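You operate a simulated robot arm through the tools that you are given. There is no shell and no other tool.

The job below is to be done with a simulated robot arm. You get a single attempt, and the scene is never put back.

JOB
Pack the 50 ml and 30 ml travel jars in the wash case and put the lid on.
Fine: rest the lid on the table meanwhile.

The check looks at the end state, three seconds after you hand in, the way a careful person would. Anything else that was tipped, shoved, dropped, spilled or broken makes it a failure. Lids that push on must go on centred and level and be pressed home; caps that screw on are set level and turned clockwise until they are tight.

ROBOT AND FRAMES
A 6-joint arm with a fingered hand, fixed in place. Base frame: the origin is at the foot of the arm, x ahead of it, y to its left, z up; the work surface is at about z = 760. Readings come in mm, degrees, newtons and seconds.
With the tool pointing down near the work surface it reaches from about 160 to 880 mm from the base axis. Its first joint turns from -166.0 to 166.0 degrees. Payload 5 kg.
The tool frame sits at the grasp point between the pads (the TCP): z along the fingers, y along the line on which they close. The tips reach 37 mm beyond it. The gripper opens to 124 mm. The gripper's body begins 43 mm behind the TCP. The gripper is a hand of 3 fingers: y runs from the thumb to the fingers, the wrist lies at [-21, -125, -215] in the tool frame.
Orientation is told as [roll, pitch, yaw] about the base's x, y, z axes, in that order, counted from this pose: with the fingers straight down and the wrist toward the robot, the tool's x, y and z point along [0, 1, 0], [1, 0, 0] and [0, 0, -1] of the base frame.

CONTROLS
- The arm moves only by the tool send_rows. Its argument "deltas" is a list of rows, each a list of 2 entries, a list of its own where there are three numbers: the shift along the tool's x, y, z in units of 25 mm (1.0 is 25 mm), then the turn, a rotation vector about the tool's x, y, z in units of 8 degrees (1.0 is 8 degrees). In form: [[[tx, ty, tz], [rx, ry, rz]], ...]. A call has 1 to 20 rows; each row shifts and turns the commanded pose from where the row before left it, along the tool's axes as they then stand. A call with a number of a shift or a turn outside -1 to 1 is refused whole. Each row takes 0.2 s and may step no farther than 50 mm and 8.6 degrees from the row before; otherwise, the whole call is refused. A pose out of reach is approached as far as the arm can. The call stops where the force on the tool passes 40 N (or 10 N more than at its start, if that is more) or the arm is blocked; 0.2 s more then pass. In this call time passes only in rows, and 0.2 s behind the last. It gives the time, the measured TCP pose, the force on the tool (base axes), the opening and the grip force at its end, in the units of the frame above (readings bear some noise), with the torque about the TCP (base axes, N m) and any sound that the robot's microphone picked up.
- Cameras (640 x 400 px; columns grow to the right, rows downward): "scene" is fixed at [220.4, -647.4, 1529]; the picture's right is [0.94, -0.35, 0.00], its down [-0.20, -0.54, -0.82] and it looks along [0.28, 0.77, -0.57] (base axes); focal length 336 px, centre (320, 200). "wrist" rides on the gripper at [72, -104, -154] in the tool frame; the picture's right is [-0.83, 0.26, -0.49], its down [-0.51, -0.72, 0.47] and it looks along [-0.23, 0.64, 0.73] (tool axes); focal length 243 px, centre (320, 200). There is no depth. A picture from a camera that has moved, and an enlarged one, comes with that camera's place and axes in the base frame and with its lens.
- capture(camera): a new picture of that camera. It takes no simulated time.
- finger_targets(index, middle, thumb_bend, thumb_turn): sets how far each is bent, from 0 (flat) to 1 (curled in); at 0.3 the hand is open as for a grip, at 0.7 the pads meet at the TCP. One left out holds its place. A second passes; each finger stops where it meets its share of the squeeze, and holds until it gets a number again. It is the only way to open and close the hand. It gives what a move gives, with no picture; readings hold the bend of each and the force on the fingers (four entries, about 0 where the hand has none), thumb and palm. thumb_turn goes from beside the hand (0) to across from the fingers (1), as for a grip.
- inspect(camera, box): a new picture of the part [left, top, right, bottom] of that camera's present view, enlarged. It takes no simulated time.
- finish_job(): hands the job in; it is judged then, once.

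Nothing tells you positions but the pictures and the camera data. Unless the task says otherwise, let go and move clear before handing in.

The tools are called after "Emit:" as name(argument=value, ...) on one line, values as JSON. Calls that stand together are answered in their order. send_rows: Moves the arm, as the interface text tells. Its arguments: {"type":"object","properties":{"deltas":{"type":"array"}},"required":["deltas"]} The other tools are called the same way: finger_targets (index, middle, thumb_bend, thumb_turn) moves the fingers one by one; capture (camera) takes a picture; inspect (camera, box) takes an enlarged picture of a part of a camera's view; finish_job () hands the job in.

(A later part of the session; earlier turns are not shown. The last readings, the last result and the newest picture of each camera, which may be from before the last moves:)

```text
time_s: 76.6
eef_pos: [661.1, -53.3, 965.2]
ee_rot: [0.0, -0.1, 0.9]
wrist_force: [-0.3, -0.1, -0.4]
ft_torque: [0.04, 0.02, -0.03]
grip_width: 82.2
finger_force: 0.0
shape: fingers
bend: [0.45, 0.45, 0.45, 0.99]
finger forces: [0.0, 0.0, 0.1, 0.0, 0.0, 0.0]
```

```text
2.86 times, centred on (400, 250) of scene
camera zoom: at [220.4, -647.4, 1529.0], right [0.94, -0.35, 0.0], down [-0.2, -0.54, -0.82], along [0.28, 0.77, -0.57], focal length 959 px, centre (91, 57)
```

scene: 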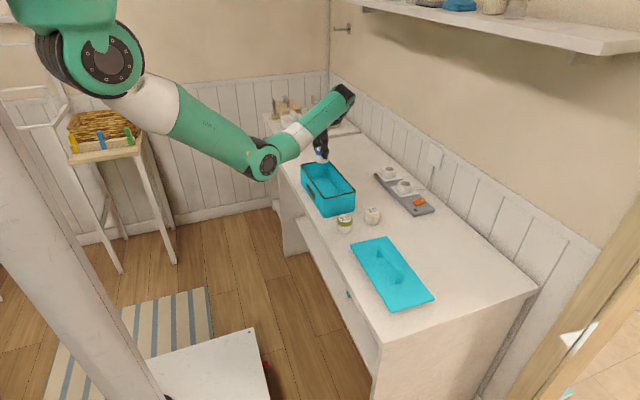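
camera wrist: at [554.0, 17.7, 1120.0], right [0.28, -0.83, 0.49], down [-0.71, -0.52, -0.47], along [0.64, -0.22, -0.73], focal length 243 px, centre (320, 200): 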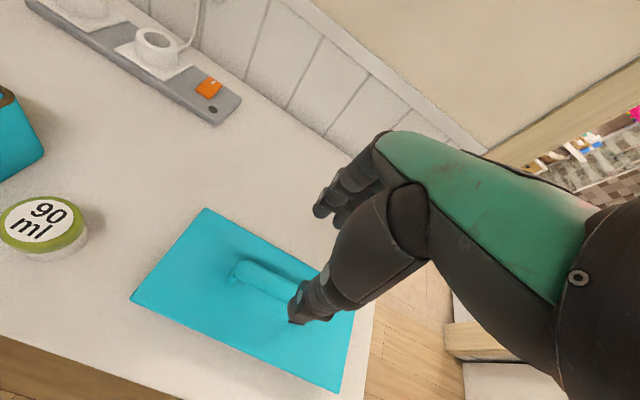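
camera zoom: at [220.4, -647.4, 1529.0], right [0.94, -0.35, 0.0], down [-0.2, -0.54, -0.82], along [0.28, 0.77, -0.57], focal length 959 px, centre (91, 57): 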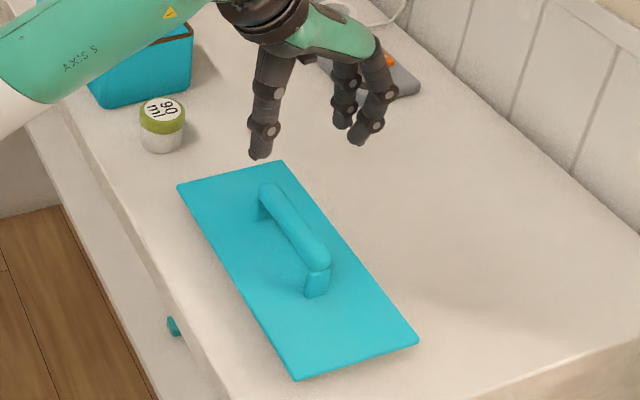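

The lid lies where I left it, centred around (653.6, −65) and turned about −1° relative to the base. I'll line up over the handle the same way as before and descend.

Emit:
send_rows(deltas=[[[-0.4, -0.73, 0.5], [0, 0, 0.1]], [[0, 0, 1], [0, 0, 0]], [[0, 0, 1], [0, 0, 0]], [[0, 0, 1], [0, 0, 0]]])

Emit:
inspect(camera="scene", box=[340, 190, 450, 320])

Emit:
capture(camera="wrist")

```text
time_s: 77.6
eef_pos: [642.3, -62.8, 878.4]
ee_rot: [0.0, 0.0, 0.1]
wrist_force: [-1.3, -0.4, -0.5]
ft_torque: [0.02, 0.01, -0.03]
grip_width: 82.6
finger_force: 0.1
shape: fingers
bend: [0.45, 0.45, 0.45, 0.99]
finger forces: [0.1, 0.0, 0.0, 0.0, 0.0, 0.0]
```

```text
3.08 times, centred on (395, 255) of scene
camera zoom: at [220.4, -647.4, 1529.0], right [0.94, -0.35, 0.0], down [-0.2, -0.54, -0.82], along [0.28, 0.77, -0.57], focal length 1032 px, centre (89, 31)
```

zoom: 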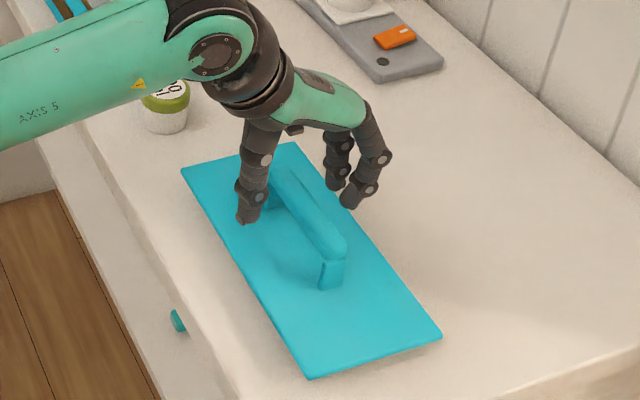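

```text
taken
camera wrist: at [536.1, 8.7, 1032.9], right [0.26, -0.83, 0.49], down [-0.72, -0.51, -0.47], along [0.64, -0.23, -0.73], focal length 243 px, centre (320, 200)
```

wrist: 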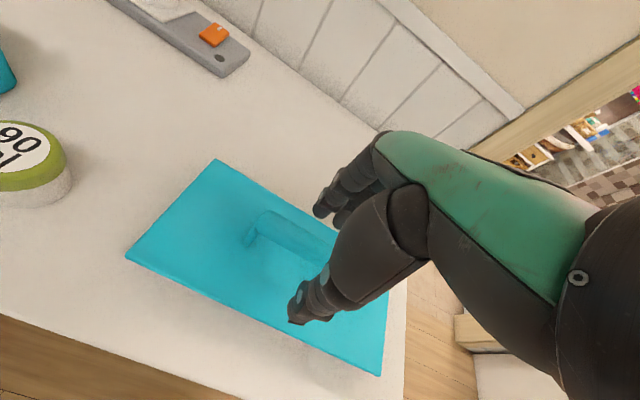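

Emit:
send_rows(deltas=[[[0, 0, 0.8], [0, 0, 0]], [[0, 0, 0.52], [0, 0, 0]]])

Emit:
finger_targets(index=0.5, middle=0.5, thumb_bend=0.6)

Emit:
finger_targets(index=0.56, middle=0.56, thumb_bend=0.68)

Emit:
inspect(camera="scene", box=[350, 200, 430, 290])

```text
time_s: 78.2
eef_pos: [641.2, -65.0, 844.3]
ee_rot: [0.0, 0.1, 0.1]
wrist_force: [-0.2, -0.5, 0.2]
ft_torque: [-0.02, -0.02, 0.02]
grip_width: 82.5
finger_force: 0.0
shape: fingers
bend: [0.45, 0.45, 0.45, 0.99]
finger forces: [0.1, 0.0, 0.1, 0.0, 0.0, 0.0]
```

```text
time_s: 79.2
eef_pos: [643.0, -64.8, 843.9]
ee_rot: [0.1, -0.1, 0.1]
wrist_force: [-0.3, 0.8, 0.4]
ft_torque: [0.0, 0.02, 0.02]
grip_width: 52.7
finger_force: 0.0
shape: fingers
bend: [0.5, 0.5, 0.6, 1.0]
finger forces: [0.0, 0.0, 0.0, 0.1, 0.0, 0.0]
```

```text
time_s: 80.2
eef_pos: [641.2, -64.1, 844.6]
ee_rot: [0.1, 0.0, 0.1]
wrist_force: [0.8, -0.4, -0.7]
ft_torque: [-0.01, -0.02, 0.02]
grip_width: 31.8
finger_force: 0.2
shape: fingers
bend: [0.55, 0.56, 0.68, 1.0]
finger forces: [0.3, 0.1, 0.0, 0.0, 0.1, 0.1]
```

```text
4.44 times, centred on (390, 245) of scene
camera zoom: at [220.4, -647.4, 1529.0], right [0.94, -0.35, 0.0], down [-0.2, -0.54, -0.82], along [0.28, 0.77, -0.57], focal length 1491 px, centre (9, 0)
```

zoom: 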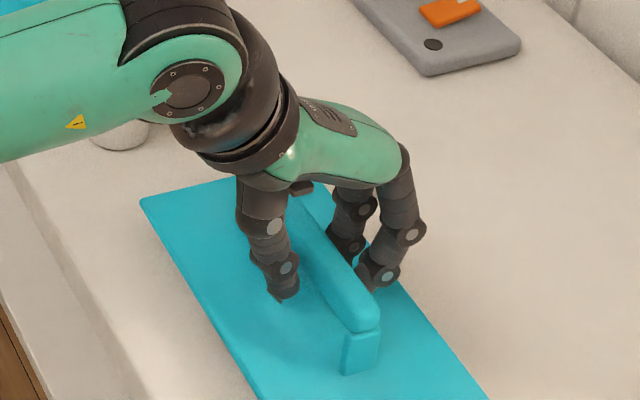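

Emit:
finger_targets(index=0.6, middle=0.6, thumb_bend=0.74)

Emit:
finger_targets(index=0.64, middle=0.64, thumb_bend=0.78)

Emit:
inspect(camera="scene", box=[340, 190, 450, 320])

Emit:
capture(camera="wrist")

```text
time_s: 81.2
eef_pos: [641.7, -64.3, 845.3]
ee_rot: [0.0, 0.0, 0.1]
wrist_force: [0.0, -0.2, 1.3]
ft_torque: [0.01, 0.0, -0.03]
grip_width: 24.8
finger_force: 5.5
shape: fingers
bend: [0.57, 0.59, 0.71, 1.0]
finger forces: [3.9, 1.8, 0.0, 0.0, 6.1, 0.0]
```

```text
time_s: 82.2
eef_pos: [641.8, -63.9, 844.7]
ee_rot: [-0.1, 0.0, 0.1]
wrist_force: [0.2, -0.5, 0.1]
ft_torque: [0.01, -0.04, 0.01]
grip_width: 23.6
finger_force: 12.9
shape: fingers
bend: [0.57, 0.61, 0.72, 1.0]
finger forces: [8.4, 4.2, 0.0, 0.1, 13.6, 0.0]
```

```text
3.08 times, centred on (395, 255) of scene
camera zoom: at [220.4, -647.4, 1529.0], right [0.94, -0.35, 0.0], down [-0.2, -0.54, -0.82], along [0.28, 0.77, -0.57], focal length 1032 px, centre (89, 31)
```

zoom: 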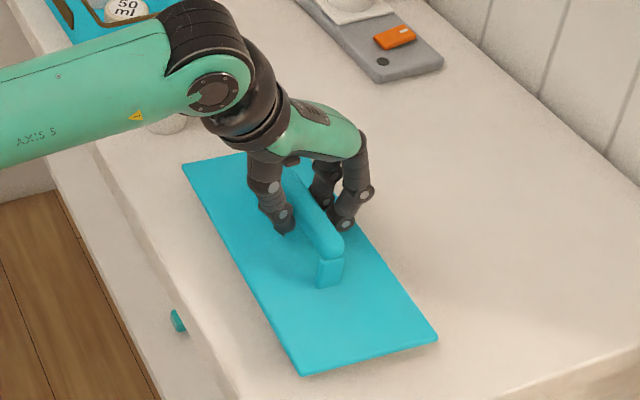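

```text
taken
camera wrist: at [536.6, 7.7, 999.6], right [0.26, -0.83, 0.49], down [-0.72, -0.51, -0.47], along [0.64, -0.23, -0.73], focal length 243 px, centre (320, 200)
```

wrist: 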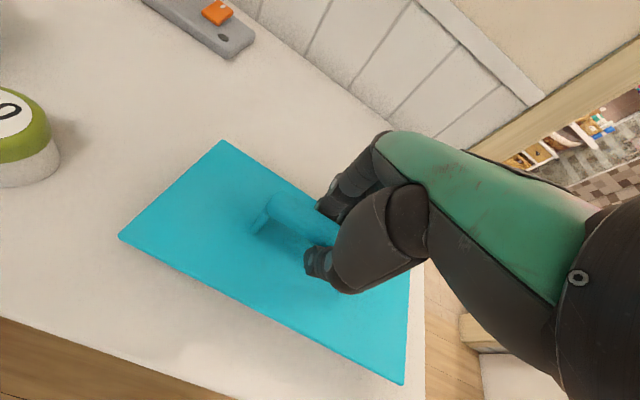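

Firm grip again. I'll lift a little and check the lid's attitude in the hand.

Emit:
send_rows(deltas=[[[0, 0, -0.3], [0, 0, 0]], [[0, 0, -0.5], [0, 0, 0]], [[0, 0, -0.8], [0, 0, 0]], [[0, 0, -0.9], [0, 0, 0]]])

Emit:
capture(camera="wrist")

Emit:
inspect(camera="scene", box=[340, 180, 450, 310])

```text
time_s: 83.2
eef_pos: [641.9, -62.8, 908.2]
ee_rot: [0.0, 0.0, 0.1]
wrist_force: [-0.3, 0.8, -1.4]
ft_torque: [-0.03, 0.01, 0.01]
grip_width: 23.4
finger_force: 13.3
shape: fingers
bend: [0.57, 0.61, 0.72, 1.0]
finger forces: [8.8, 3.7, 0.0, 0.0, 13.4, 0.1]
```

```text
taken
camera wrist: at [536.8, 8.4, 1063.1], right [0.26, -0.83, 0.49], down [-0.72, -0.51, -0.47], along [0.64, -0.23, -0.73], focal length 243 px, centre (320, 200)
```

wrist: 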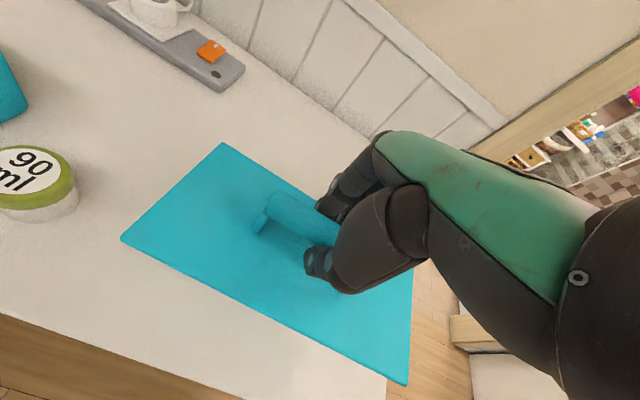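

```text
3.08 times, centred on (395, 245) of scene
camera zoom: at [220.4, -647.4, 1529.0], right [0.94, -0.35, 0.0], down [-0.2, -0.54, -0.82], along [0.28, 0.77, -0.57], focal length 1032 px, centre (89, 62)
```

zoom: 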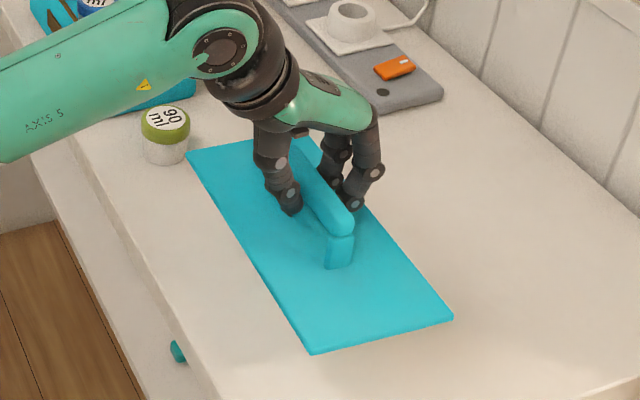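

The lid hangs level in the hand, turned about −2.4°, so it needs roughly +4° to match the case. I'll rise and carry it back over the case.

Emit:
send_rows(deltas=[[[0, 0, -0.9], [0, 0, 0]], [[0, 0, -1], [0, 0, 0]], [[0, 0, -1], [0, 0, 0]], [[0, 0, -0.8], [0, 0, 0]]])

Emit:
send_rows(deltas=[[[0.5, -0.041, 0], [0, 0, 0]], [[0.9, -0.041, 0], [0, 0, 0]], [[0.98, -0.041, 0], [0, 0, 0]], [[0.98, -0.041, 0], [0, 0, 0]], [[0.98, -0.041, 0], [0, 0, 0]], [[0.98, -0.041, 0], [0, 0, 0]], [[0.98, -0.041, 0], [0, 0, 0]], [[0.98, -0.041, 0], [0, 0, 0]], [[0.98, -0.041, 0], [0, 0, 0]], [[0.98, -0.041, 0], [0, 0, 0]], [[0.98, -0.041, 0], [0, 0, 0]], [[0.98, -0.041, 0], [0, 0, 0]], [[0.98, -0.041, 0], [0, 0, 0]], [[0.98, -0.041, 0], [0, 0, 0]], [[0.98, -0.041, 0], [0, 0, 0]], [[0.98, -0.041, 0], [0, 0, 0]], [[0.98, -0.041, 0], [0, 0, 0]], [[0.98, -0.041, 0], [0, 0, 0]], [[0.7, -0.041, 0], [0, 0, -0.25]], [[0.43, 0, 0], [0, 0, -0.25]]])

Emit:
capture(camera="wrist")

Emit:
inspect(camera="scene", box=[280, 110, 380, 220])

```text
time_s: 84.2
eef_pos: [642.7, -62.5, 1000.4]
ee_rot: [-0.1, 0.1, 0.2]
wrist_force: [-0.7, -0.4, -0.6]
ft_torque: [-0.03, 0.0, 0.01]
grip_width: 23.4
finger_force: 13.0
shape: fingers
bend: [0.57, 0.61, 0.72, 1.0]
finger forces: [8.8, 3.7, 0.1, 0.0, 13.3, 0.1]
```

```text
time_s: 88.4
eef_pos: [622.5, 392.9, 998.7]
ee_rot: [0.1, 0.0, 4.1]
wrist_force: [-0.1, -0.2, -1.0]
ft_torque: [-0.01, -0.03, 0.01]
grip_width: 23.4
finger_force: 12.6
shape: fingers
bend: [0.57, 0.61, 0.72, 1.0]
finger forces: [8.8, 3.7, 0.0, 0.0, 13.1, 0.0]
```

```text
taken
camera wrist: at [511.8, 457.0, 1154.0], right [0.32, -0.81, 0.49], down [-0.68, -0.56, -0.47], along [0.66, -0.18, -0.73], focal length 243 px, centre (320, 200)
```

wrist: 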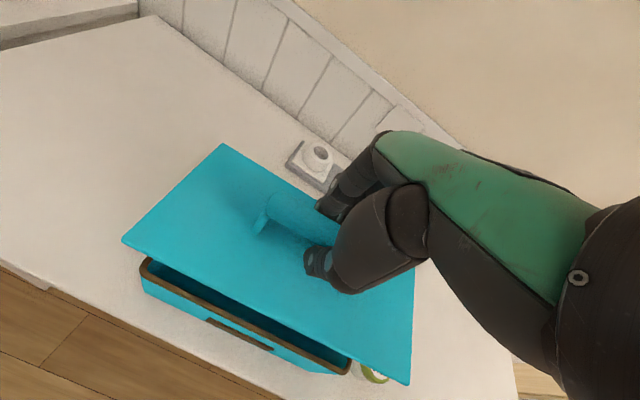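

```text
3.64 times, centred on (330, 165) of scene
camera zoom: at [220.4, -647.4, 1529.0], right [0.94, -0.35, 0.0], down [-0.2, -0.54, -0.82], along [0.28, 0.77, -0.57], focal length 1220 px, centre (284, 327)
```

zoom: 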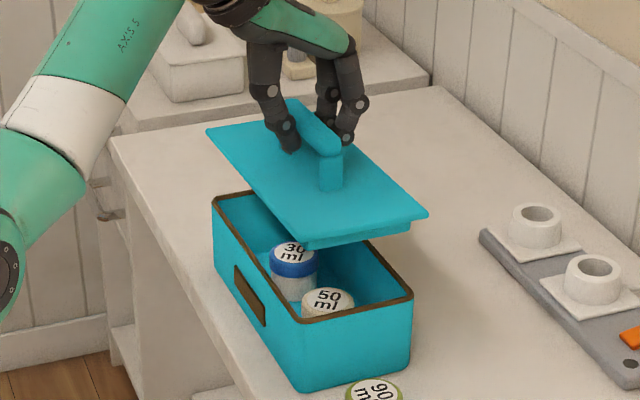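

The lid is hovering above the case. I'll lower to a bit above the rim and compare edges.

Emit:
send_rows(deltas=[[[0, 0, 0.6], [0, 0, 0]], [[0, 0, 0.8], [0, 0, 0]], [[0, 0, 0.5], [0, 0, 0]]])

Emit:
inspect(camera="wrist", box=[100, 120, 440, 400])

Emit:
inspect(camera="scene", box=[290, 130, 370, 220])

```text
time_s: 89.2
eef_pos: [622.5, 391.9, 950.5]
ee_rot: [0.0, 0.1, 4.0]
wrist_force: [-0.1, 0.7, -1.6]
ft_torque: [0.01, -0.03, 0.03]
grip_width: 23.2
finger_force: 12.4
shape: fingers
bend: [0.57, 0.61, 0.72, 1.0]
finger forces: [8.8, 3.6, 0.0, 0.0, 13.1, 0.0]
```

```text
1.43 times, centred on (270, 260) of wrist
camera zoom: at [512.0, 456.8, 1106.6], right [0.32, -0.81, 0.49], down [-0.68, -0.56, -0.47], along [0.66, -0.18, -0.73], focal length 347 px, centre (391, 114)
```

zoom: 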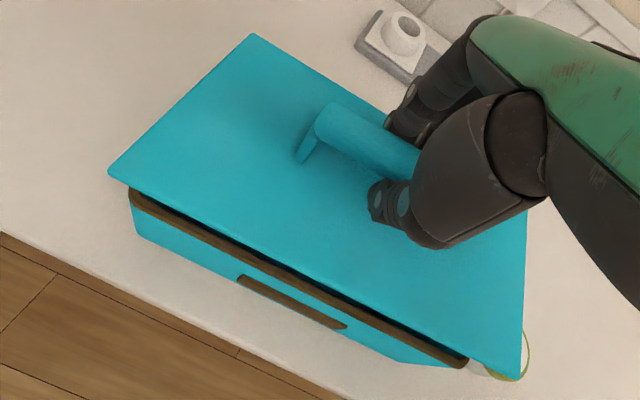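

```text
4.44 times, centred on (330, 175) of scene
camera zoom: at [220.4, -647.4, 1529.0], right [0.94, -0.35, 0.0], down [-0.2, -0.54, -0.82], along [0.28, 0.77, -0.57], focal length 1491 px, centre (276, 311)
```

zoom: 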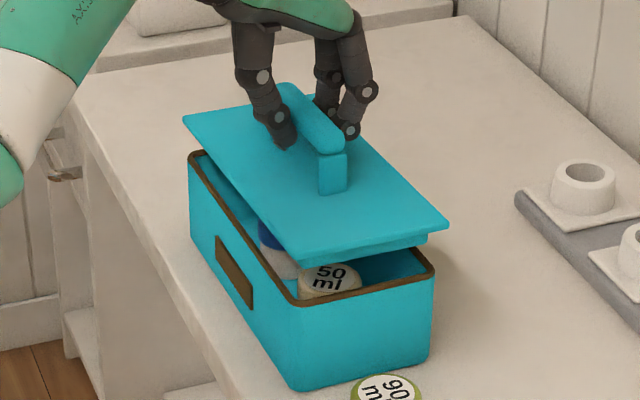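

The lid's position and heading match the case, but it is tilted by about 2–2.5°, with the near end and right side slightly high. I'll correct the hand's tilt and re-check.

Emit:
send_rows(deltas=[[[0, 0, 0], [0.125, 0.155, 0]], [[0, 0, 0], [0.125, 0.155, 0]]])

Emit:
inspect(camera="scene", box=[290, 130, 370, 220])

Emit:
inspect(camera="wrist", box=[100, 120, 440, 400])

```text
time_s: 89.8
eef_pos: [622.5, 391.1, 953.0]
ee_rot: [2.6, 2.0, 4.2]
wrist_force: [0.3, 0.6, -1.1]
ft_torque: [-0.03, 0.02, 0.0]
grip_width: 23.2
finger_force: 12.7
shape: fingers
bend: [0.57, 0.61, 0.72, 1.0]
finger forces: [8.8, 3.6, 0.0, 0.0, 13.1, 0.1]
```

```text
4.44 times, centred on (330, 175) of scene
camera zoom: at [220.4, -647.4, 1529.0], right [0.94, -0.35, 0.0], down [-0.2, -0.54, -0.82], along [0.28, 0.77, -0.57], focal length 1491 px, centre (276, 311)
```

zoom: 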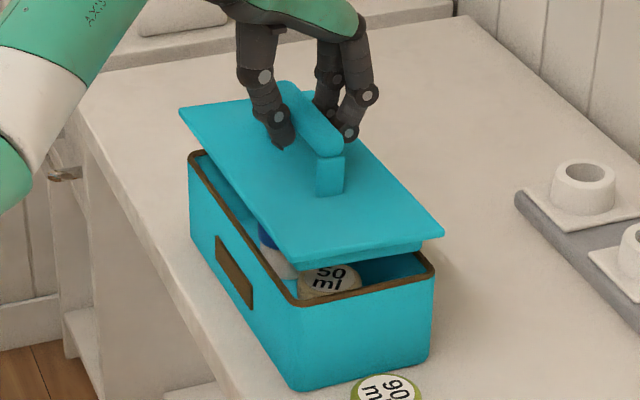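

```text
1.43 times, centred on (270, 260) of wrist
camera zoom: at [517.6, 450.1, 1113.4], right [0.34, -0.83, 0.45], down [-0.7, -0.54, -0.47], along [0.63, -0.15, -0.76], focal length 347 px, centre (391, 114)
```

zoom: 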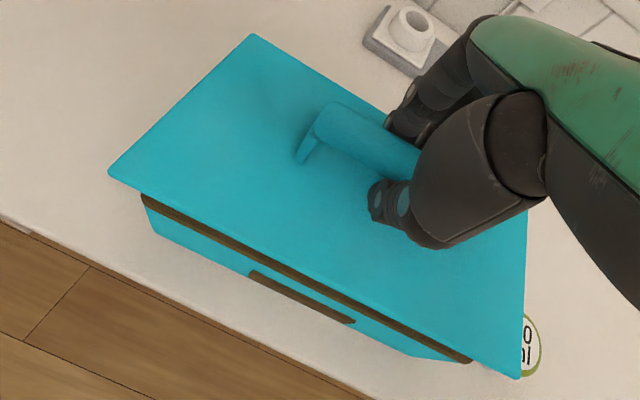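

Emit:
inspect(camera="scene", box=[325, 175, 375, 205])

Emit:
inspect(camera="scene", box=[295, 145, 345, 175])

```text
12.80 times, centred on (350, 190) of scene
camera zoom: at [220.4, -647.4, 1529.0], right [0.94, -0.35, 0.0], down [-0.2, -0.54, -0.82], along [0.28, 0.77, -0.57], focal length 4294 px, centre (-64, 328)
```

zoom: 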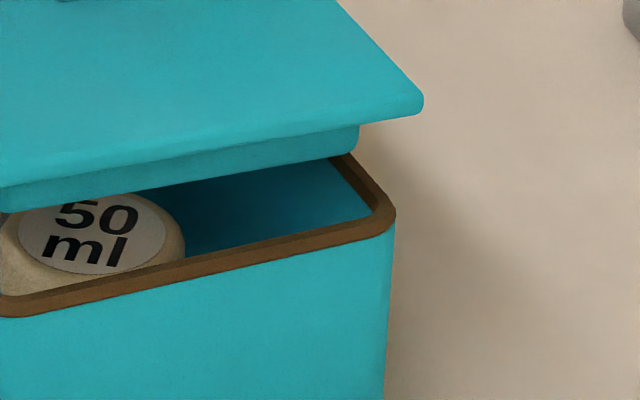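

```text
12.80 times, centred on (320, 160) of scene
camera zoom: at [220.4, -647.4, 1529.0], right [0.94, -0.35, 0.0], down [-0.2, -0.54, -0.82], along [0.28, 0.77, -0.57], focal length 4294 px, centre (320, 712)
```

zoom: 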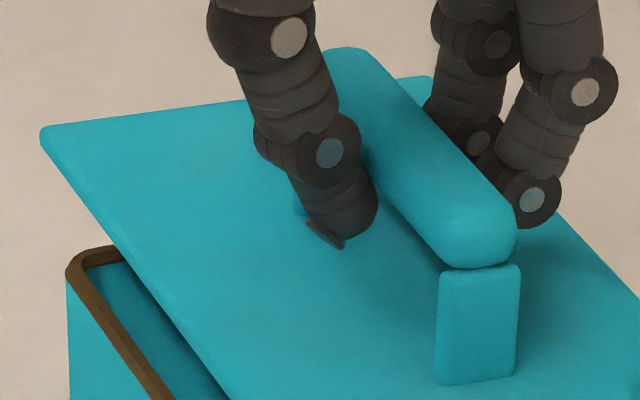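

Emit:
inspect(camera="scene", box=[310, 180, 360, 210])

Emit:
inspect(camera="wrist", box=[100, 120, 250, 260])

Emit:
inspect(camera="wrist", box=[300, 280, 440, 400])

```text
12.80 times, centred on (335, 195) of scene
camera zoom: at [220.4, -647.4, 1529.0], right [0.94, -0.35, 0.0], down [-0.2, -0.54, -0.82], along [0.28, 0.77, -0.57], focal length 4294 px, centre (128, 264)
```

zoom: 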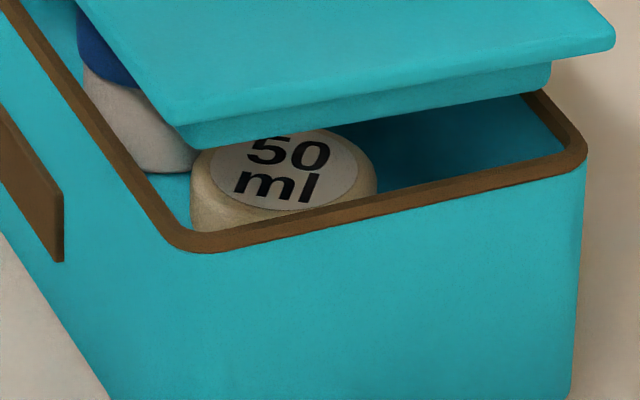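

```text
2.86 times, centred on (175, 190) of wrist
camera zoom: at [517.6, 450.1, 1113.4], right [0.34, -0.83, 0.45], down [-0.7, -0.54, -0.47], along [0.63, -0.15, -0.76], focal length 693 px, centre (734, 229)
```

zoom: 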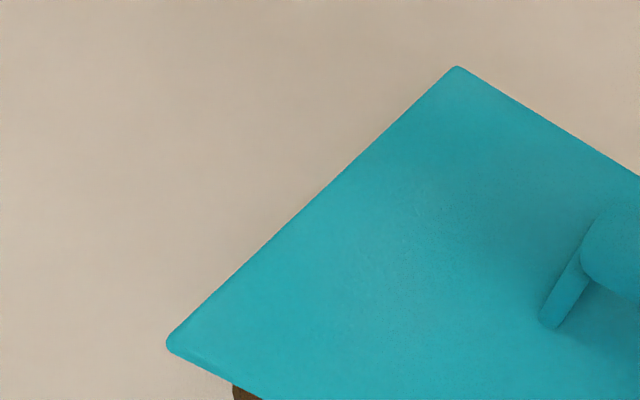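

```text
3.33 times, centred on (370, 340) of wrist
camera zoom: at [517.6, 450.1, 1113.4], right [0.34, -0.83, 0.45], down [-0.7, -0.54, -0.47], along [0.63, -0.15, -0.76], focal length 809 px, centre (153, -267)
```

zoom: 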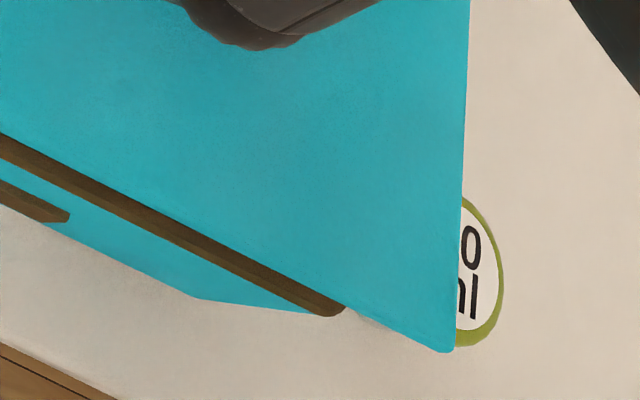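

Triangulating the corners, the lid is now aligned in heading. The right side is about 4 mm low and the lid sits roughly 3 mm too far in +y. I'll take out that roll, shift slightly, and lower 12 mm for another look.

Emit:
send_rows(deltas=[[[-0.06, -0.04, 0], [-0.115, 0.02, 0]], [[-0.06, -0.04, 0], [-0.115, 0.02, 0]], [[0, 0, 0.5], [0, 0, 0]]])

Emit:
inspect(camera="scene", box=[310, 180, 360, 210])

Emit:
inspect(camera="scene", box=[295, 145, 345, 175])

Emit:
inspect(camera="wrist", box=[100, 120, 250, 260])

Emit:
inspect(camera="wrist", box=[300, 280, 440, 400])

```text
time_s: 90.6
eef_pos: [620.3, 390.0, 941.2]
ee_rot: [2.7, 0.2, 4.2]
wrist_force: [-0.4, 0.6, -0.5]
ft_torque: [0.0, 0.0, 0.01]
grip_width: 23.6
finger_force: 12.6
shape: fingers
bend: [0.57, 0.61, 0.72, 1.0]
finger forces: [8.8, 3.6, 0.0, 0.0, 13.1, 0.0]
```

```text
12.80 times, centred on (335, 195) of scene
camera zoom: at [220.4, -647.4, 1529.0], right [0.94, -0.35, 0.0], down [-0.2, -0.54, -0.82], along [0.28, 0.77, -0.57], focal length 4294 px, centre (128, 264)
```

zoom: 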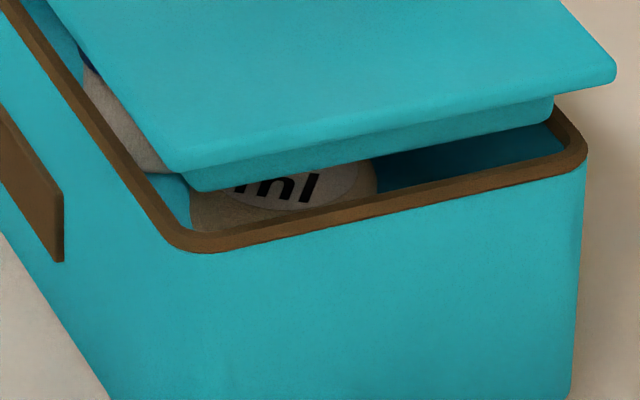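

```text
12.80 times, centred on (320, 160) of scene
camera zoom: at [220.4, -647.4, 1529.0], right [0.94, -0.35, 0.0], down [-0.2, -0.54, -0.82], along [0.28, 0.77, -0.57], focal length 4294 px, centre (320, 712)
```

zoom: 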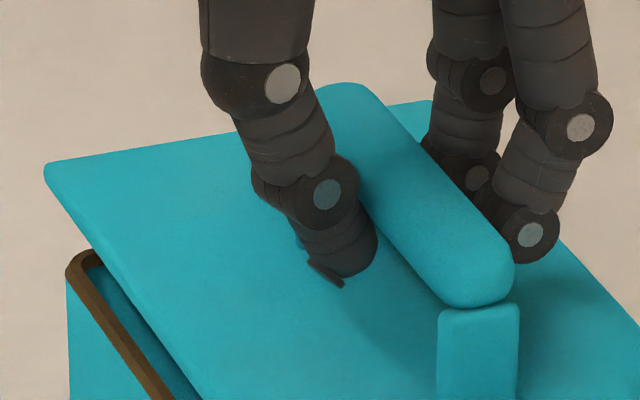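

```text
2.86 times, centred on (175, 190) of wrist
camera zoom: at [510.9, 446.6, 1099.1], right [0.32, -0.83, 0.45], down [-0.69, -0.53, -0.49], along [0.65, -0.15, -0.74], focal length 693 px, centre (734, 229)
```

zoom: 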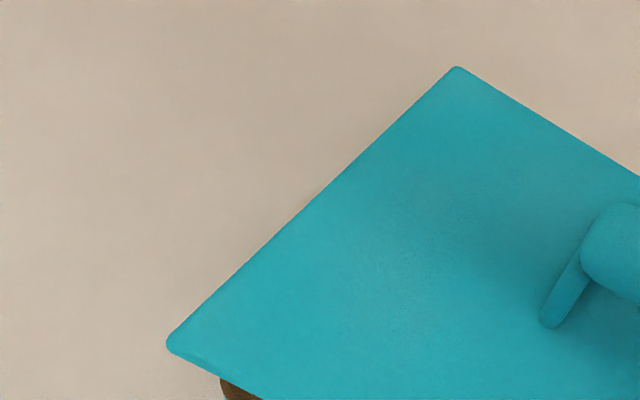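

```text
3.33 times, centred on (370, 340) of wrist
camera zoom: at [510.9, 446.6, 1099.1], right [0.32, -0.83, 0.45], down [-0.69, -0.53, -0.49], along [0.65, -0.15, -0.74], focal length 809 px, centre (153, -267)
```

zoom: 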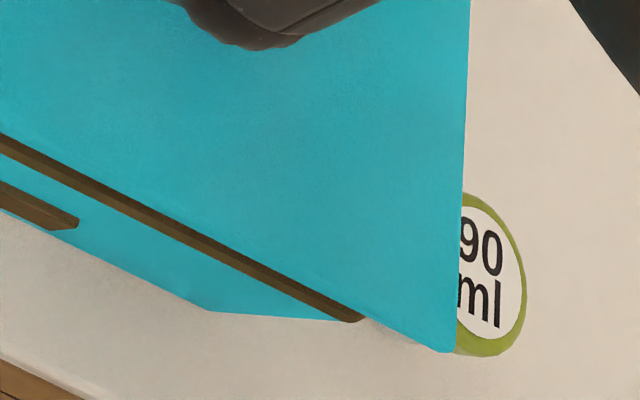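

The lid is now level and 28 mm above its seat. Its centre at (628.9, 391.2) compares with the seated centre I measured at first, about (628, 388.4). I'll make a small shift and lower further.

Emit:
send_rows(deltas=[[[-0.11, -0.03, 0], [0, 0, -0.05]], [[0, 0, 0.2], [0, 0, 0]], [[0, 0, 0.2], [0, 0, 0]]])

Emit:
inspect(camera="scene", box=[310, 180, 360, 210])

Emit:
inspect(camera="scene", box=[295, 145, 345, 175])

Emit:
capture(camera="wrist")

```text
time_s: 91.4
eef_pos: [619.2, 386.7, 928.9]
ee_rot: [2.9, 0.1, 4.4]
wrist_force: [-1.0, -1.2, -0.6]
ft_torque: [0.02, 0.0, 0.01]
grip_width: 23.4
finger_force: 13.3
shape: fingers
bend: [0.57, 0.61, 0.72, 1.0]
finger forces: [8.8, 3.6, 0.0, 0.1, 13.1, 0.0]
```

```text
12.80 times, centred on (335, 195) of scene
camera zoom: at [220.4, -647.4, 1529.0], right [0.94, -0.35, 0.0], down [-0.2, -0.54, -0.82], along [0.28, 0.77, -0.57], focal length 4294 px, centre (128, 264)
```

zoom: 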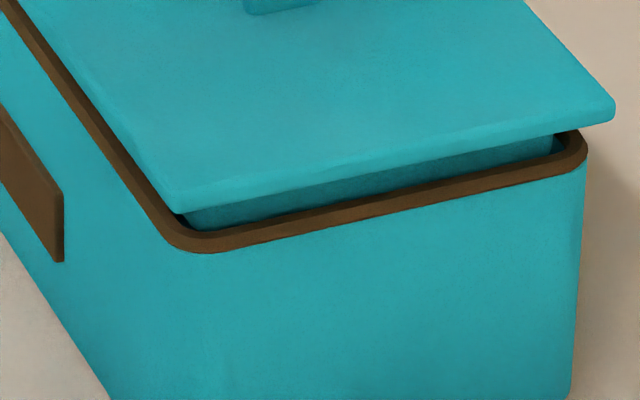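

```text
12.80 times, centred on (320, 160) of scene
camera zoom: at [220.4, -647.4, 1529.0], right [0.94, -0.35, 0.0], down [-0.2, -0.54, -0.82], along [0.28, 0.77, -0.57], focal length 4294 px, centre (320, 712)
```

zoom: 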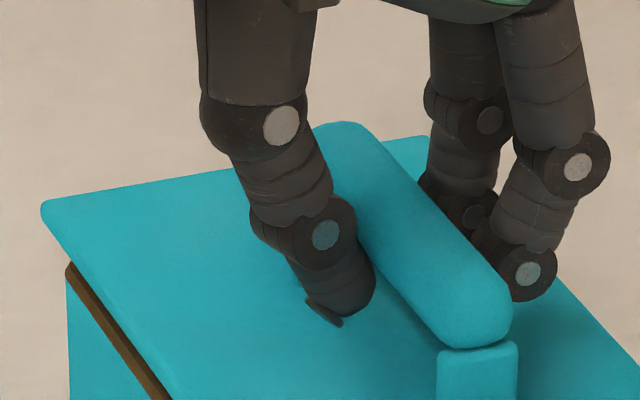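

```text
taken
camera wrist: at [508.9, 443.1, 1087.7], right [0.33, -0.83, 0.45], down [-0.68, -0.54, -0.49], along [0.65, -0.14, -0.74], focal length 243 px, centre (320, 200)
```

wrist: 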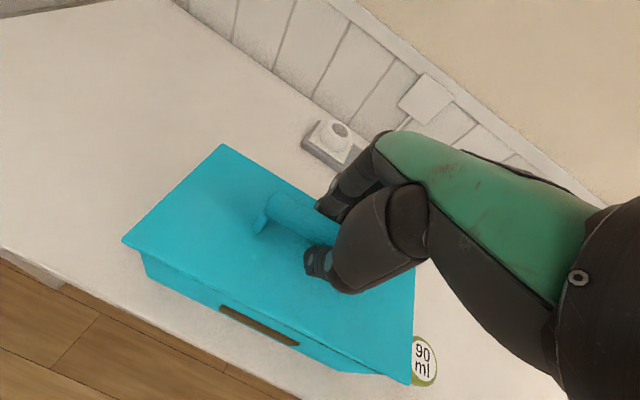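

The plug is just entering the rim without contact. Compared with the original seated image, the corners line up within about 2 mm. I'll undo the last 0.4° of turn and keep lowering gently.

Emit:
send_rows(deltas=[[[0, 0.02, 0.1], [0, 0, 0.05]], [[0, 0, 0.12], [0, 0, 0]]])

Emit:
send_rows(deltas=[[[0, 0, 0.12], [0, 0, 0]]])

Emit:
inspect(camera="scene", box=[310, 180, 360, 210])

Emit:
inspect(camera="scene", box=[290, 140, 370, 220])

```text
time_s: 92.0
eef_pos: [618.8, 387.6, 923.8]
ee_rot: [2.8, 0.2, 4.0]
wrist_force: [1.1, 0.2, -1.0]
ft_torque: [-0.02, 0.04, -0.03]
grip_width: 23.2
finger_force: 12.4
shape: fingers
bend: [0.57, 0.61, 0.72, 1.0]
finger forces: [8.8, 3.6, 0.1, 0.1, 13.0, 0.0]
```

```text
time_s: 92.4
eef_pos: [618.6, 387.5, 920.7]
ee_rot: [2.8, 0.0, 4.1]
wrist_force: [-0.4, 1.5, -1.4]
ft_torque: [0.0, 0.02, -0.01]
grip_width: 23.1
finger_force: 12.7
shape: fingers
bend: [0.57, 0.61, 0.72, 1.0]
finger forces: [8.8, 3.6, 0.0, 0.0, 13.1, 0.0]
```

```text
12.80 times, centred on (335, 195) of scene
camera zoom: at [220.4, -647.4, 1529.0], right [0.94, -0.35, 0.0], down [-0.2, -0.54, -0.82], along [0.28, 0.77, -0.57], focal length 4294 px, centre (128, 264)
```

zoom: 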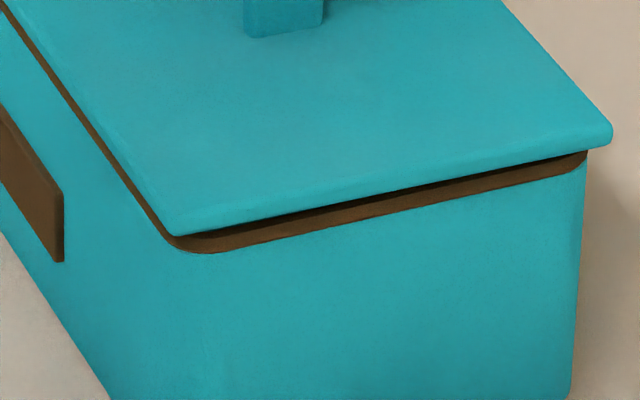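

```text
5.00 times, centred on (330, 180) of scene
camera zoom: at [220.4, -647.4, 1529.0], right [0.94, -0.35, 0.0], down [-0.2, -0.54, -0.82], along [0.28, 0.77, -0.57], focal length 1678 px, centre (270, 300)
```

zoom: 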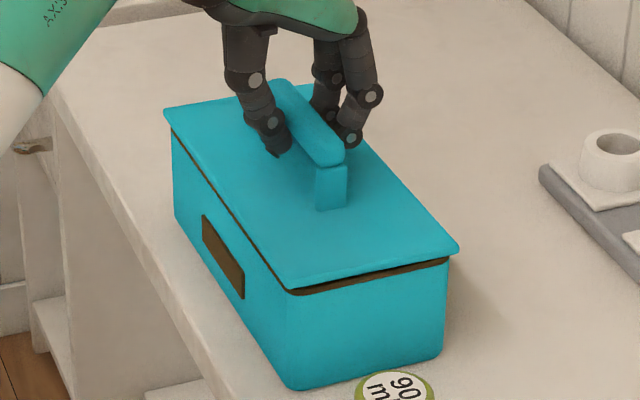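

The plug is sliding in freely, with about 9 mm to go. I'll continue in small steps and watch the force.

Emit:
send_rows(deltas=[[[0, 0, 0.12], [0, 0, 0]]])

Emit:
send_rows(deltas=[[[0, 0, 0.12], [0, 0, 0]]])

Emit:
inspect(camera="scene", box=[290, 140, 370, 220])

Emit:
inspect(camera="scene", box=[310, 180, 360, 210])

```text
time_s: 92.8
eef_pos: [620.6, 387.8, 918.1]
ee_rot: [2.7, 0.2, 4.1]
wrist_force: [-0.8, -0.2, -1.4]
ft_torque: [0.02, -0.03, 0.03]
grip_width: 22.9
finger_force: 12.8
shape: fingers
bend: [0.57, 0.61, 0.72, 1.0]
finger forces: [8.8, 3.6, 0.0, 0.1, 13.1, 0.0]
```

```text
time_s: 93.2
eef_pos: [620.2, 387.7, 915.4]
ee_rot: [2.9, 0.2, 4.1]
wrist_force: [-0.4, -0.7, 0.7]
ft_torque: [0.01, 0.0, -0.01]
grip_width: 23.5
finger_force: 13.2
shape: fingers
bend: [0.57, 0.61, 0.72, 1.0]
finger forces: [8.5, 3.6, 0.0, 0.0, 13.2, 0.1]
```

```text
5.00 times, centred on (330, 180) of scene
camera zoom: at [220.4, -647.4, 1529.0], right [0.94, -0.35, 0.0], down [-0.2, -0.54, -0.82], along [0.28, 0.77, -0.57], focal length 1678 px, centre (270, 300)
```

zoom: 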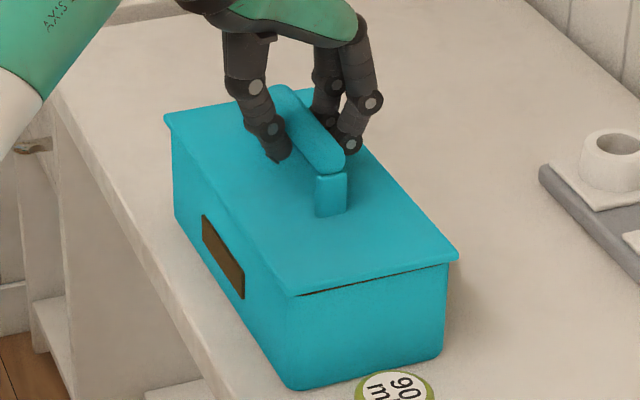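

```text
12.80 times, centred on (335, 195) of scene
camera zoom: at [220.4, -647.4, 1529.0], right [0.94, -0.35, 0.0], down [-0.2, -0.54, -0.82], along [0.28, 0.77, -0.57], focal length 4294 px, centre (128, 264)
```

zoom: 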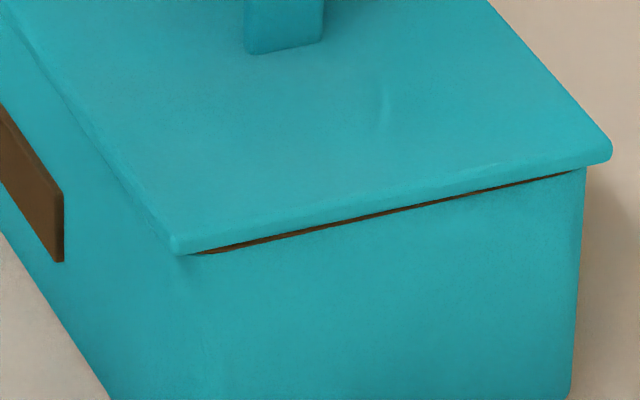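

Nearly home, with a thin gap left. I'll keep going in 1.5–2 mm steps.

Emit:
send_rows(deltas=[[[0, 0, 0.07], [0, 0, 0]]])

Emit:
send_rows(deltas=[[[0, 0, 0.07], [0, 0, 0]]])

Emit:
inspect(camera="scene", box=[310, 180, 360, 210])

Emit:
inspect(camera="scene", box=[295, 145, 345, 175])

```text
time_s: 93.6
eef_pos: [621.0, 388.2, 913.7]
ee_rot: [2.8, 0.0, 4.1]
wrist_force: [-0.9, -1.5, 2.6]
ft_torque: [0.01, -0.03, -0.02]
grip_width: 23.0
finger_force: 12.4
shape: fingers
bend: [0.57, 0.61, 0.72, 1.0]
finger forces: [8.2, 3.2, 0.0, 0.0, 13.2, 0.0]
```

```text
time_s: 94.0
eef_pos: [620.1, 387.1, 910.6]
ee_rot: [2.8, 0.2, 4.1]
wrist_force: [-1.2, 0.3, 2.6]
ft_torque: [0.03, -0.06, -0.03]
grip_width: 21.8
finger_force: 10.5
shape: fingers
bend: [0.57, 0.62, 0.73, 1.0]
finger forces: [7.6, 2.2, 0.0, 0.1, 10.8, 0.0]
```

```text
12.80 times, centred on (335, 195) of scene
camera zoom: at [220.4, -647.4, 1529.0], right [0.94, -0.35, 0.0], down [-0.2, -0.54, -0.82], along [0.28, 0.77, -0.57], focal length 4294 px, centre (128, 264)
```

zoom: 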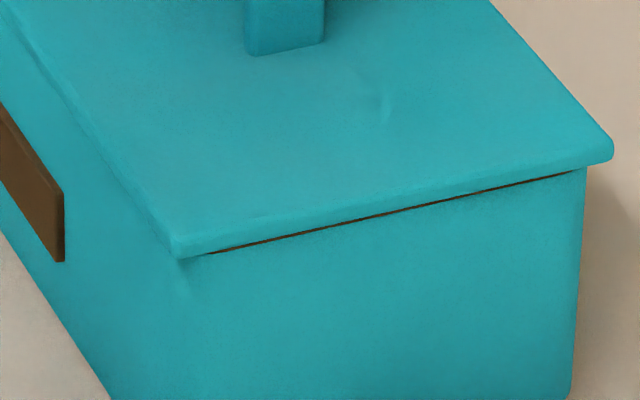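

```text
12.80 times, centred on (320, 160) of scene
camera zoom: at [220.4, -647.4, 1529.0], right [0.94, -0.35, 0.0], down [-0.2, -0.54, -0.82], along [0.28, 0.77, -0.57], focal length 4294 px, centre (320, 712)
```

zoom: 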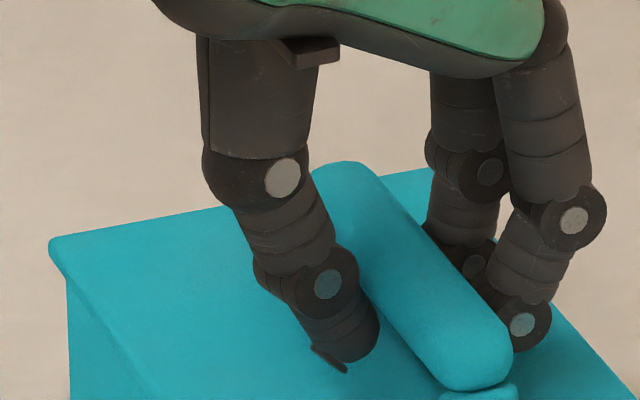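

The lid is resting on the rim, with just a hairline gap at the near end. I'll release the handle, then press the lid home from above.

Emit:
finger_targets(index=0.54, middle=0.54, thumb_bend=0.66)

Emit:
finger_targets(index=0.45, middle=0.45, thumb_bend=0.5)

Emit:
inspect(camera="scene", box=[310, 180, 360, 210])

Emit:
inspect(camera="scene", box=[290, 140, 370, 220])

Emit:
capture(camera="wrist")

```text
time_s: 95.0
eef_pos: [620.0, 389.4, 911.1]
ee_rot: [2.8, 0.2, 4.2]
wrist_force: [0.2, 0.6, -0.1]
ft_torque: [0.03, 0.04, 0.02]
grip_width: 36.5
finger_force: 0.0
shape: fingers
bend: [0.54, 0.54, 0.66, 1.0]
finger forces: [0.0, 0.0, 0.0, 0.0, 0.1, 0.0]
```

```text
time_s: 96.0
eef_pos: [620.0, 388.8, 912.0]
ee_rot: [2.9, 0.3, 4.1]
wrist_force: [0.5, -0.1, 0.8]
ft_torque: [0.04, -0.04, -0.03]
grip_width: 74.7
finger_force: 0.1
shape: fingers
bend: [0.45, 0.45, 0.5, 1.0]
finger forces: [0.1, 0.0, 0.0, 0.1, 0.0, 0.1]
```

```text
12.80 times, centred on (335, 195) of scene
camera zoom: at [220.4, -647.4, 1529.0], right [0.94, -0.35, 0.0], down [-0.2, -0.54, -0.82], along [0.28, 0.77, -0.57], focal length 4294 px, centre (128, 264)
```

zoom: 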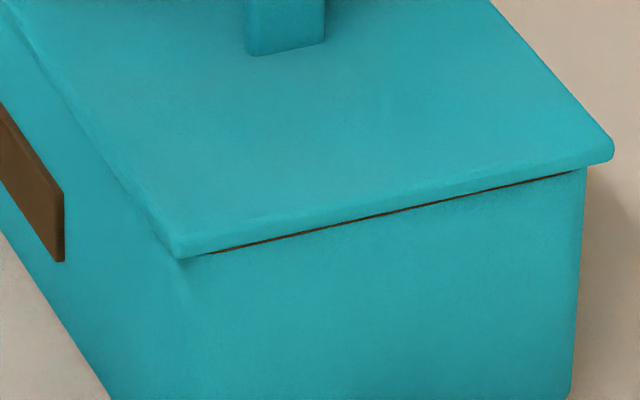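

```text
5.00 times, centred on (330, 180) of scene
camera zoom: at [220.4, -647.4, 1529.0], right [0.94, -0.35, 0.0], down [-0.2, -0.54, -0.82], along [0.28, 0.77, -0.57], focal length 1678 px, centre (270, 300)
```

zoom: 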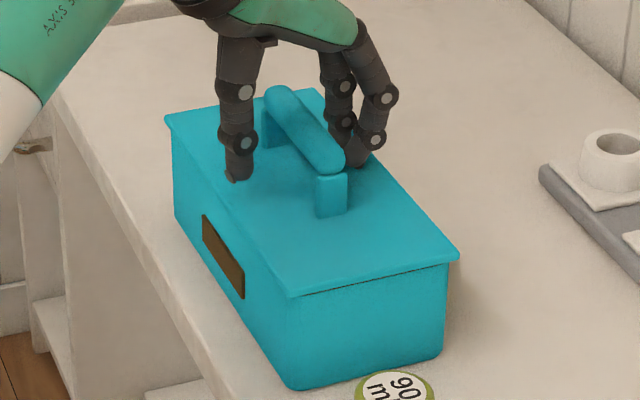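

```text
taken
camera wrist: at [510.5, 445.3, 1069.9], right [0.32, -0.83, 0.45], down [-0.69, -0.53, -0.49], along [0.65, -0.15, -0.74], focal length 243 px, centre (320, 200)
```

wrist: 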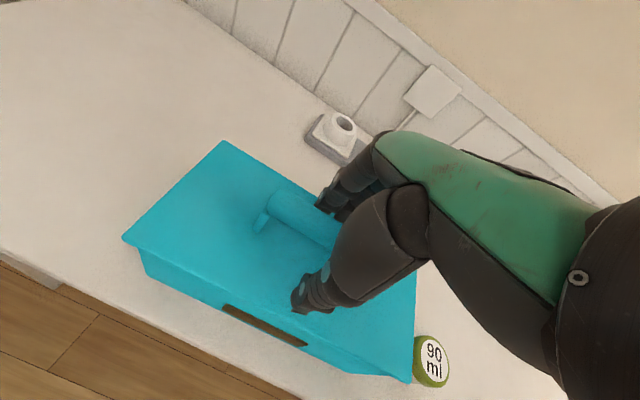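

The lid is released and sits with only a hairline gap at the near end. I'll level the hand, then press the plate down with the fingertips on both sides of the handle, toward the near end first.

Emit:
send_rows(deltas=[[[0, 0.1, 0], [0, -0.35, 0.15]], [[-0.6, 0.08, 0], [0, 0, 0.1]], [[-0.6, 0, 0], [0, 0, 0]]])

Emit:
inspect(camera="scene", box=[290, 140, 370, 220])

Emit:
capture(camera="wrist")

```text
time_s: 96.8
eef_pos: [625.7, 358.5, 912.8]
ee_rot: [0.0, 0.3, 2.1]
wrist_force: [1.1, -0.3, 0.3]
ft_torque: [-0.01, 0.02, 0.01]
grip_width: 74.5
finger_force: 0.1
shape: fingers
bend: [0.45, 0.45, 0.5, 1.0]
finger forces: [0.0, 0.1, 0.1, 0.0, 0.1, 0.0]
```

```text
5.00 times, centred on (330, 180) of scene
camera zoom: at [220.4, -647.4, 1529.0], right [0.94, -0.35, 0.0], down [-0.2, -0.54, -0.82], along [0.28, 0.77, -0.57], focal length 1678 px, centre (270, 300)
```

zoom: 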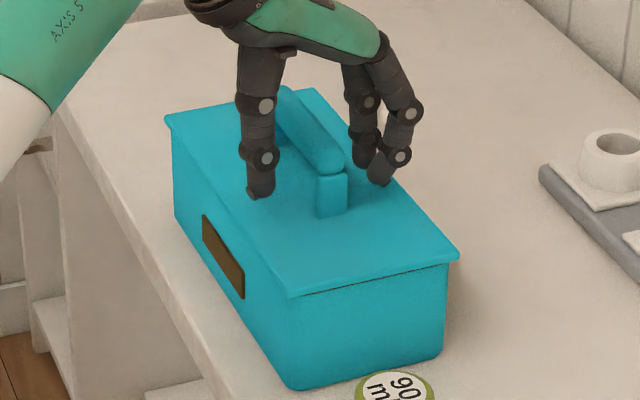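

```text
taken
camera wrist: at [519.1, 427.0, 1067.2], right [0.29, -0.82, 0.49], down [-0.7, -0.53, -0.47], along [0.65, -0.21, -0.73], focal length 243 px, centre (320, 200)
```

wrist: 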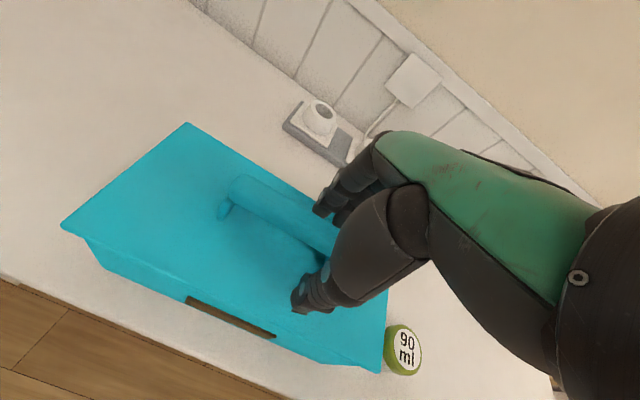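

Emit:
send_rows(deltas=[[[0, 0, 0.2], [0, 0, 0]], [[0, 0, 0.16], [0, 0, 0]]])

Emit:
send_rows(deltas=[[[0, 0, 0.12], [0, 0, 0]]])

Emit:
send_rows(deltas=[[[0, 0, 0.1], [0, 0, 0]]])

```text
time_s: 97.4
eef_pos: [626.8, 357.7, 903.1]
ee_rot: [0.0, 0.2, 2.1]
wrist_force: [-0.9, -0.2, -1.2]
ft_torque: [-0.01, -0.01, -0.02]
grip_width: 74.6
finger_force: 0.0
shape: fingers
bend: [0.45, 0.45, 0.5, 1.0]
finger forces: [0.0, 0.1, 0.0, 0.0, 0.0, 0.0]
```

```text
time_s: 97.8
eef_pos: [626.6, 358.0, 901.1]
ee_rot: [0.0, 0.1, 2.1]
wrist_force: [0.2, -0.6, 6.2]
ft_torque: [-0.06, -0.29, 0.05]
grip_width: 74.7
finger_force: 3.1
shape: fingers
bend: [0.45, 0.45, 0.5, 1.0]
finger forces: [0.0, 5.5, 0.0, 0.0, 0.0, 0.0]
```

```text
time_s: 98.2
eef_pos: [624.8, 358.6, 899.4]
ee_rot: [0.2, -0.2, 2.1]
wrist_force: [0.3, -0.7, 16.4]
ft_torque: [-0.2, -0.81, -0.01]
grip_width: 74.7
finger_force: 7.5
shape: fingers
bend: [0.45, 0.44, 0.5, 1.0]
finger forces: [0.0, 16.1, 0.0, 0.0, 0.0, 0.0]
```

Emit:
inspect(camera="scene", box=[310, 180, 360, 210])

Emit:
inspect(camera="scene", box=[290, 140, 370, 220])

```text
12.80 times, centred on (335, 195) of scene
camera zoom: at [220.4, -647.4, 1529.0], right [0.94, -0.35, 0.0], down [-0.2, -0.54, -0.82], along [0.28, 0.77, -0.57], focal length 4294 px, centre (128, 264)
```

zoom: 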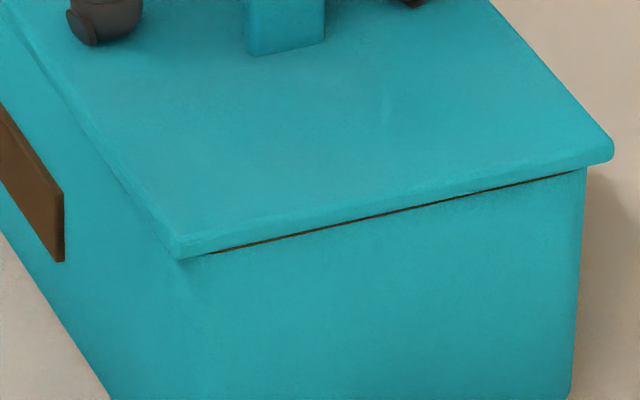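

```text
5.00 times, centred on (330, 180) of scene
camera zoom: at [220.4, -647.4, 1529.0], right [0.94, -0.35, 0.0], down [-0.2, -0.54, -0.82], along [0.28, 0.77, -0.57], focal length 1678 px, centre (270, 300)
```

zoom: 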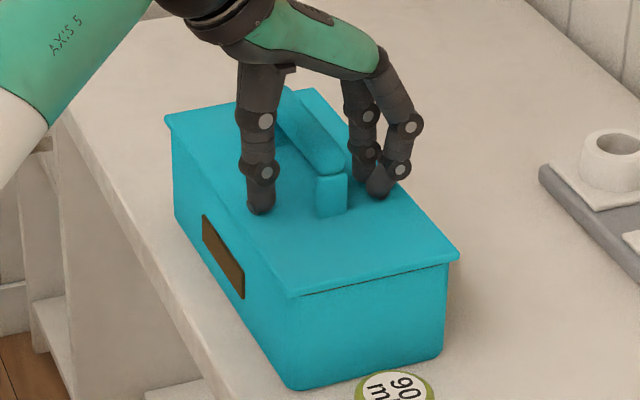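

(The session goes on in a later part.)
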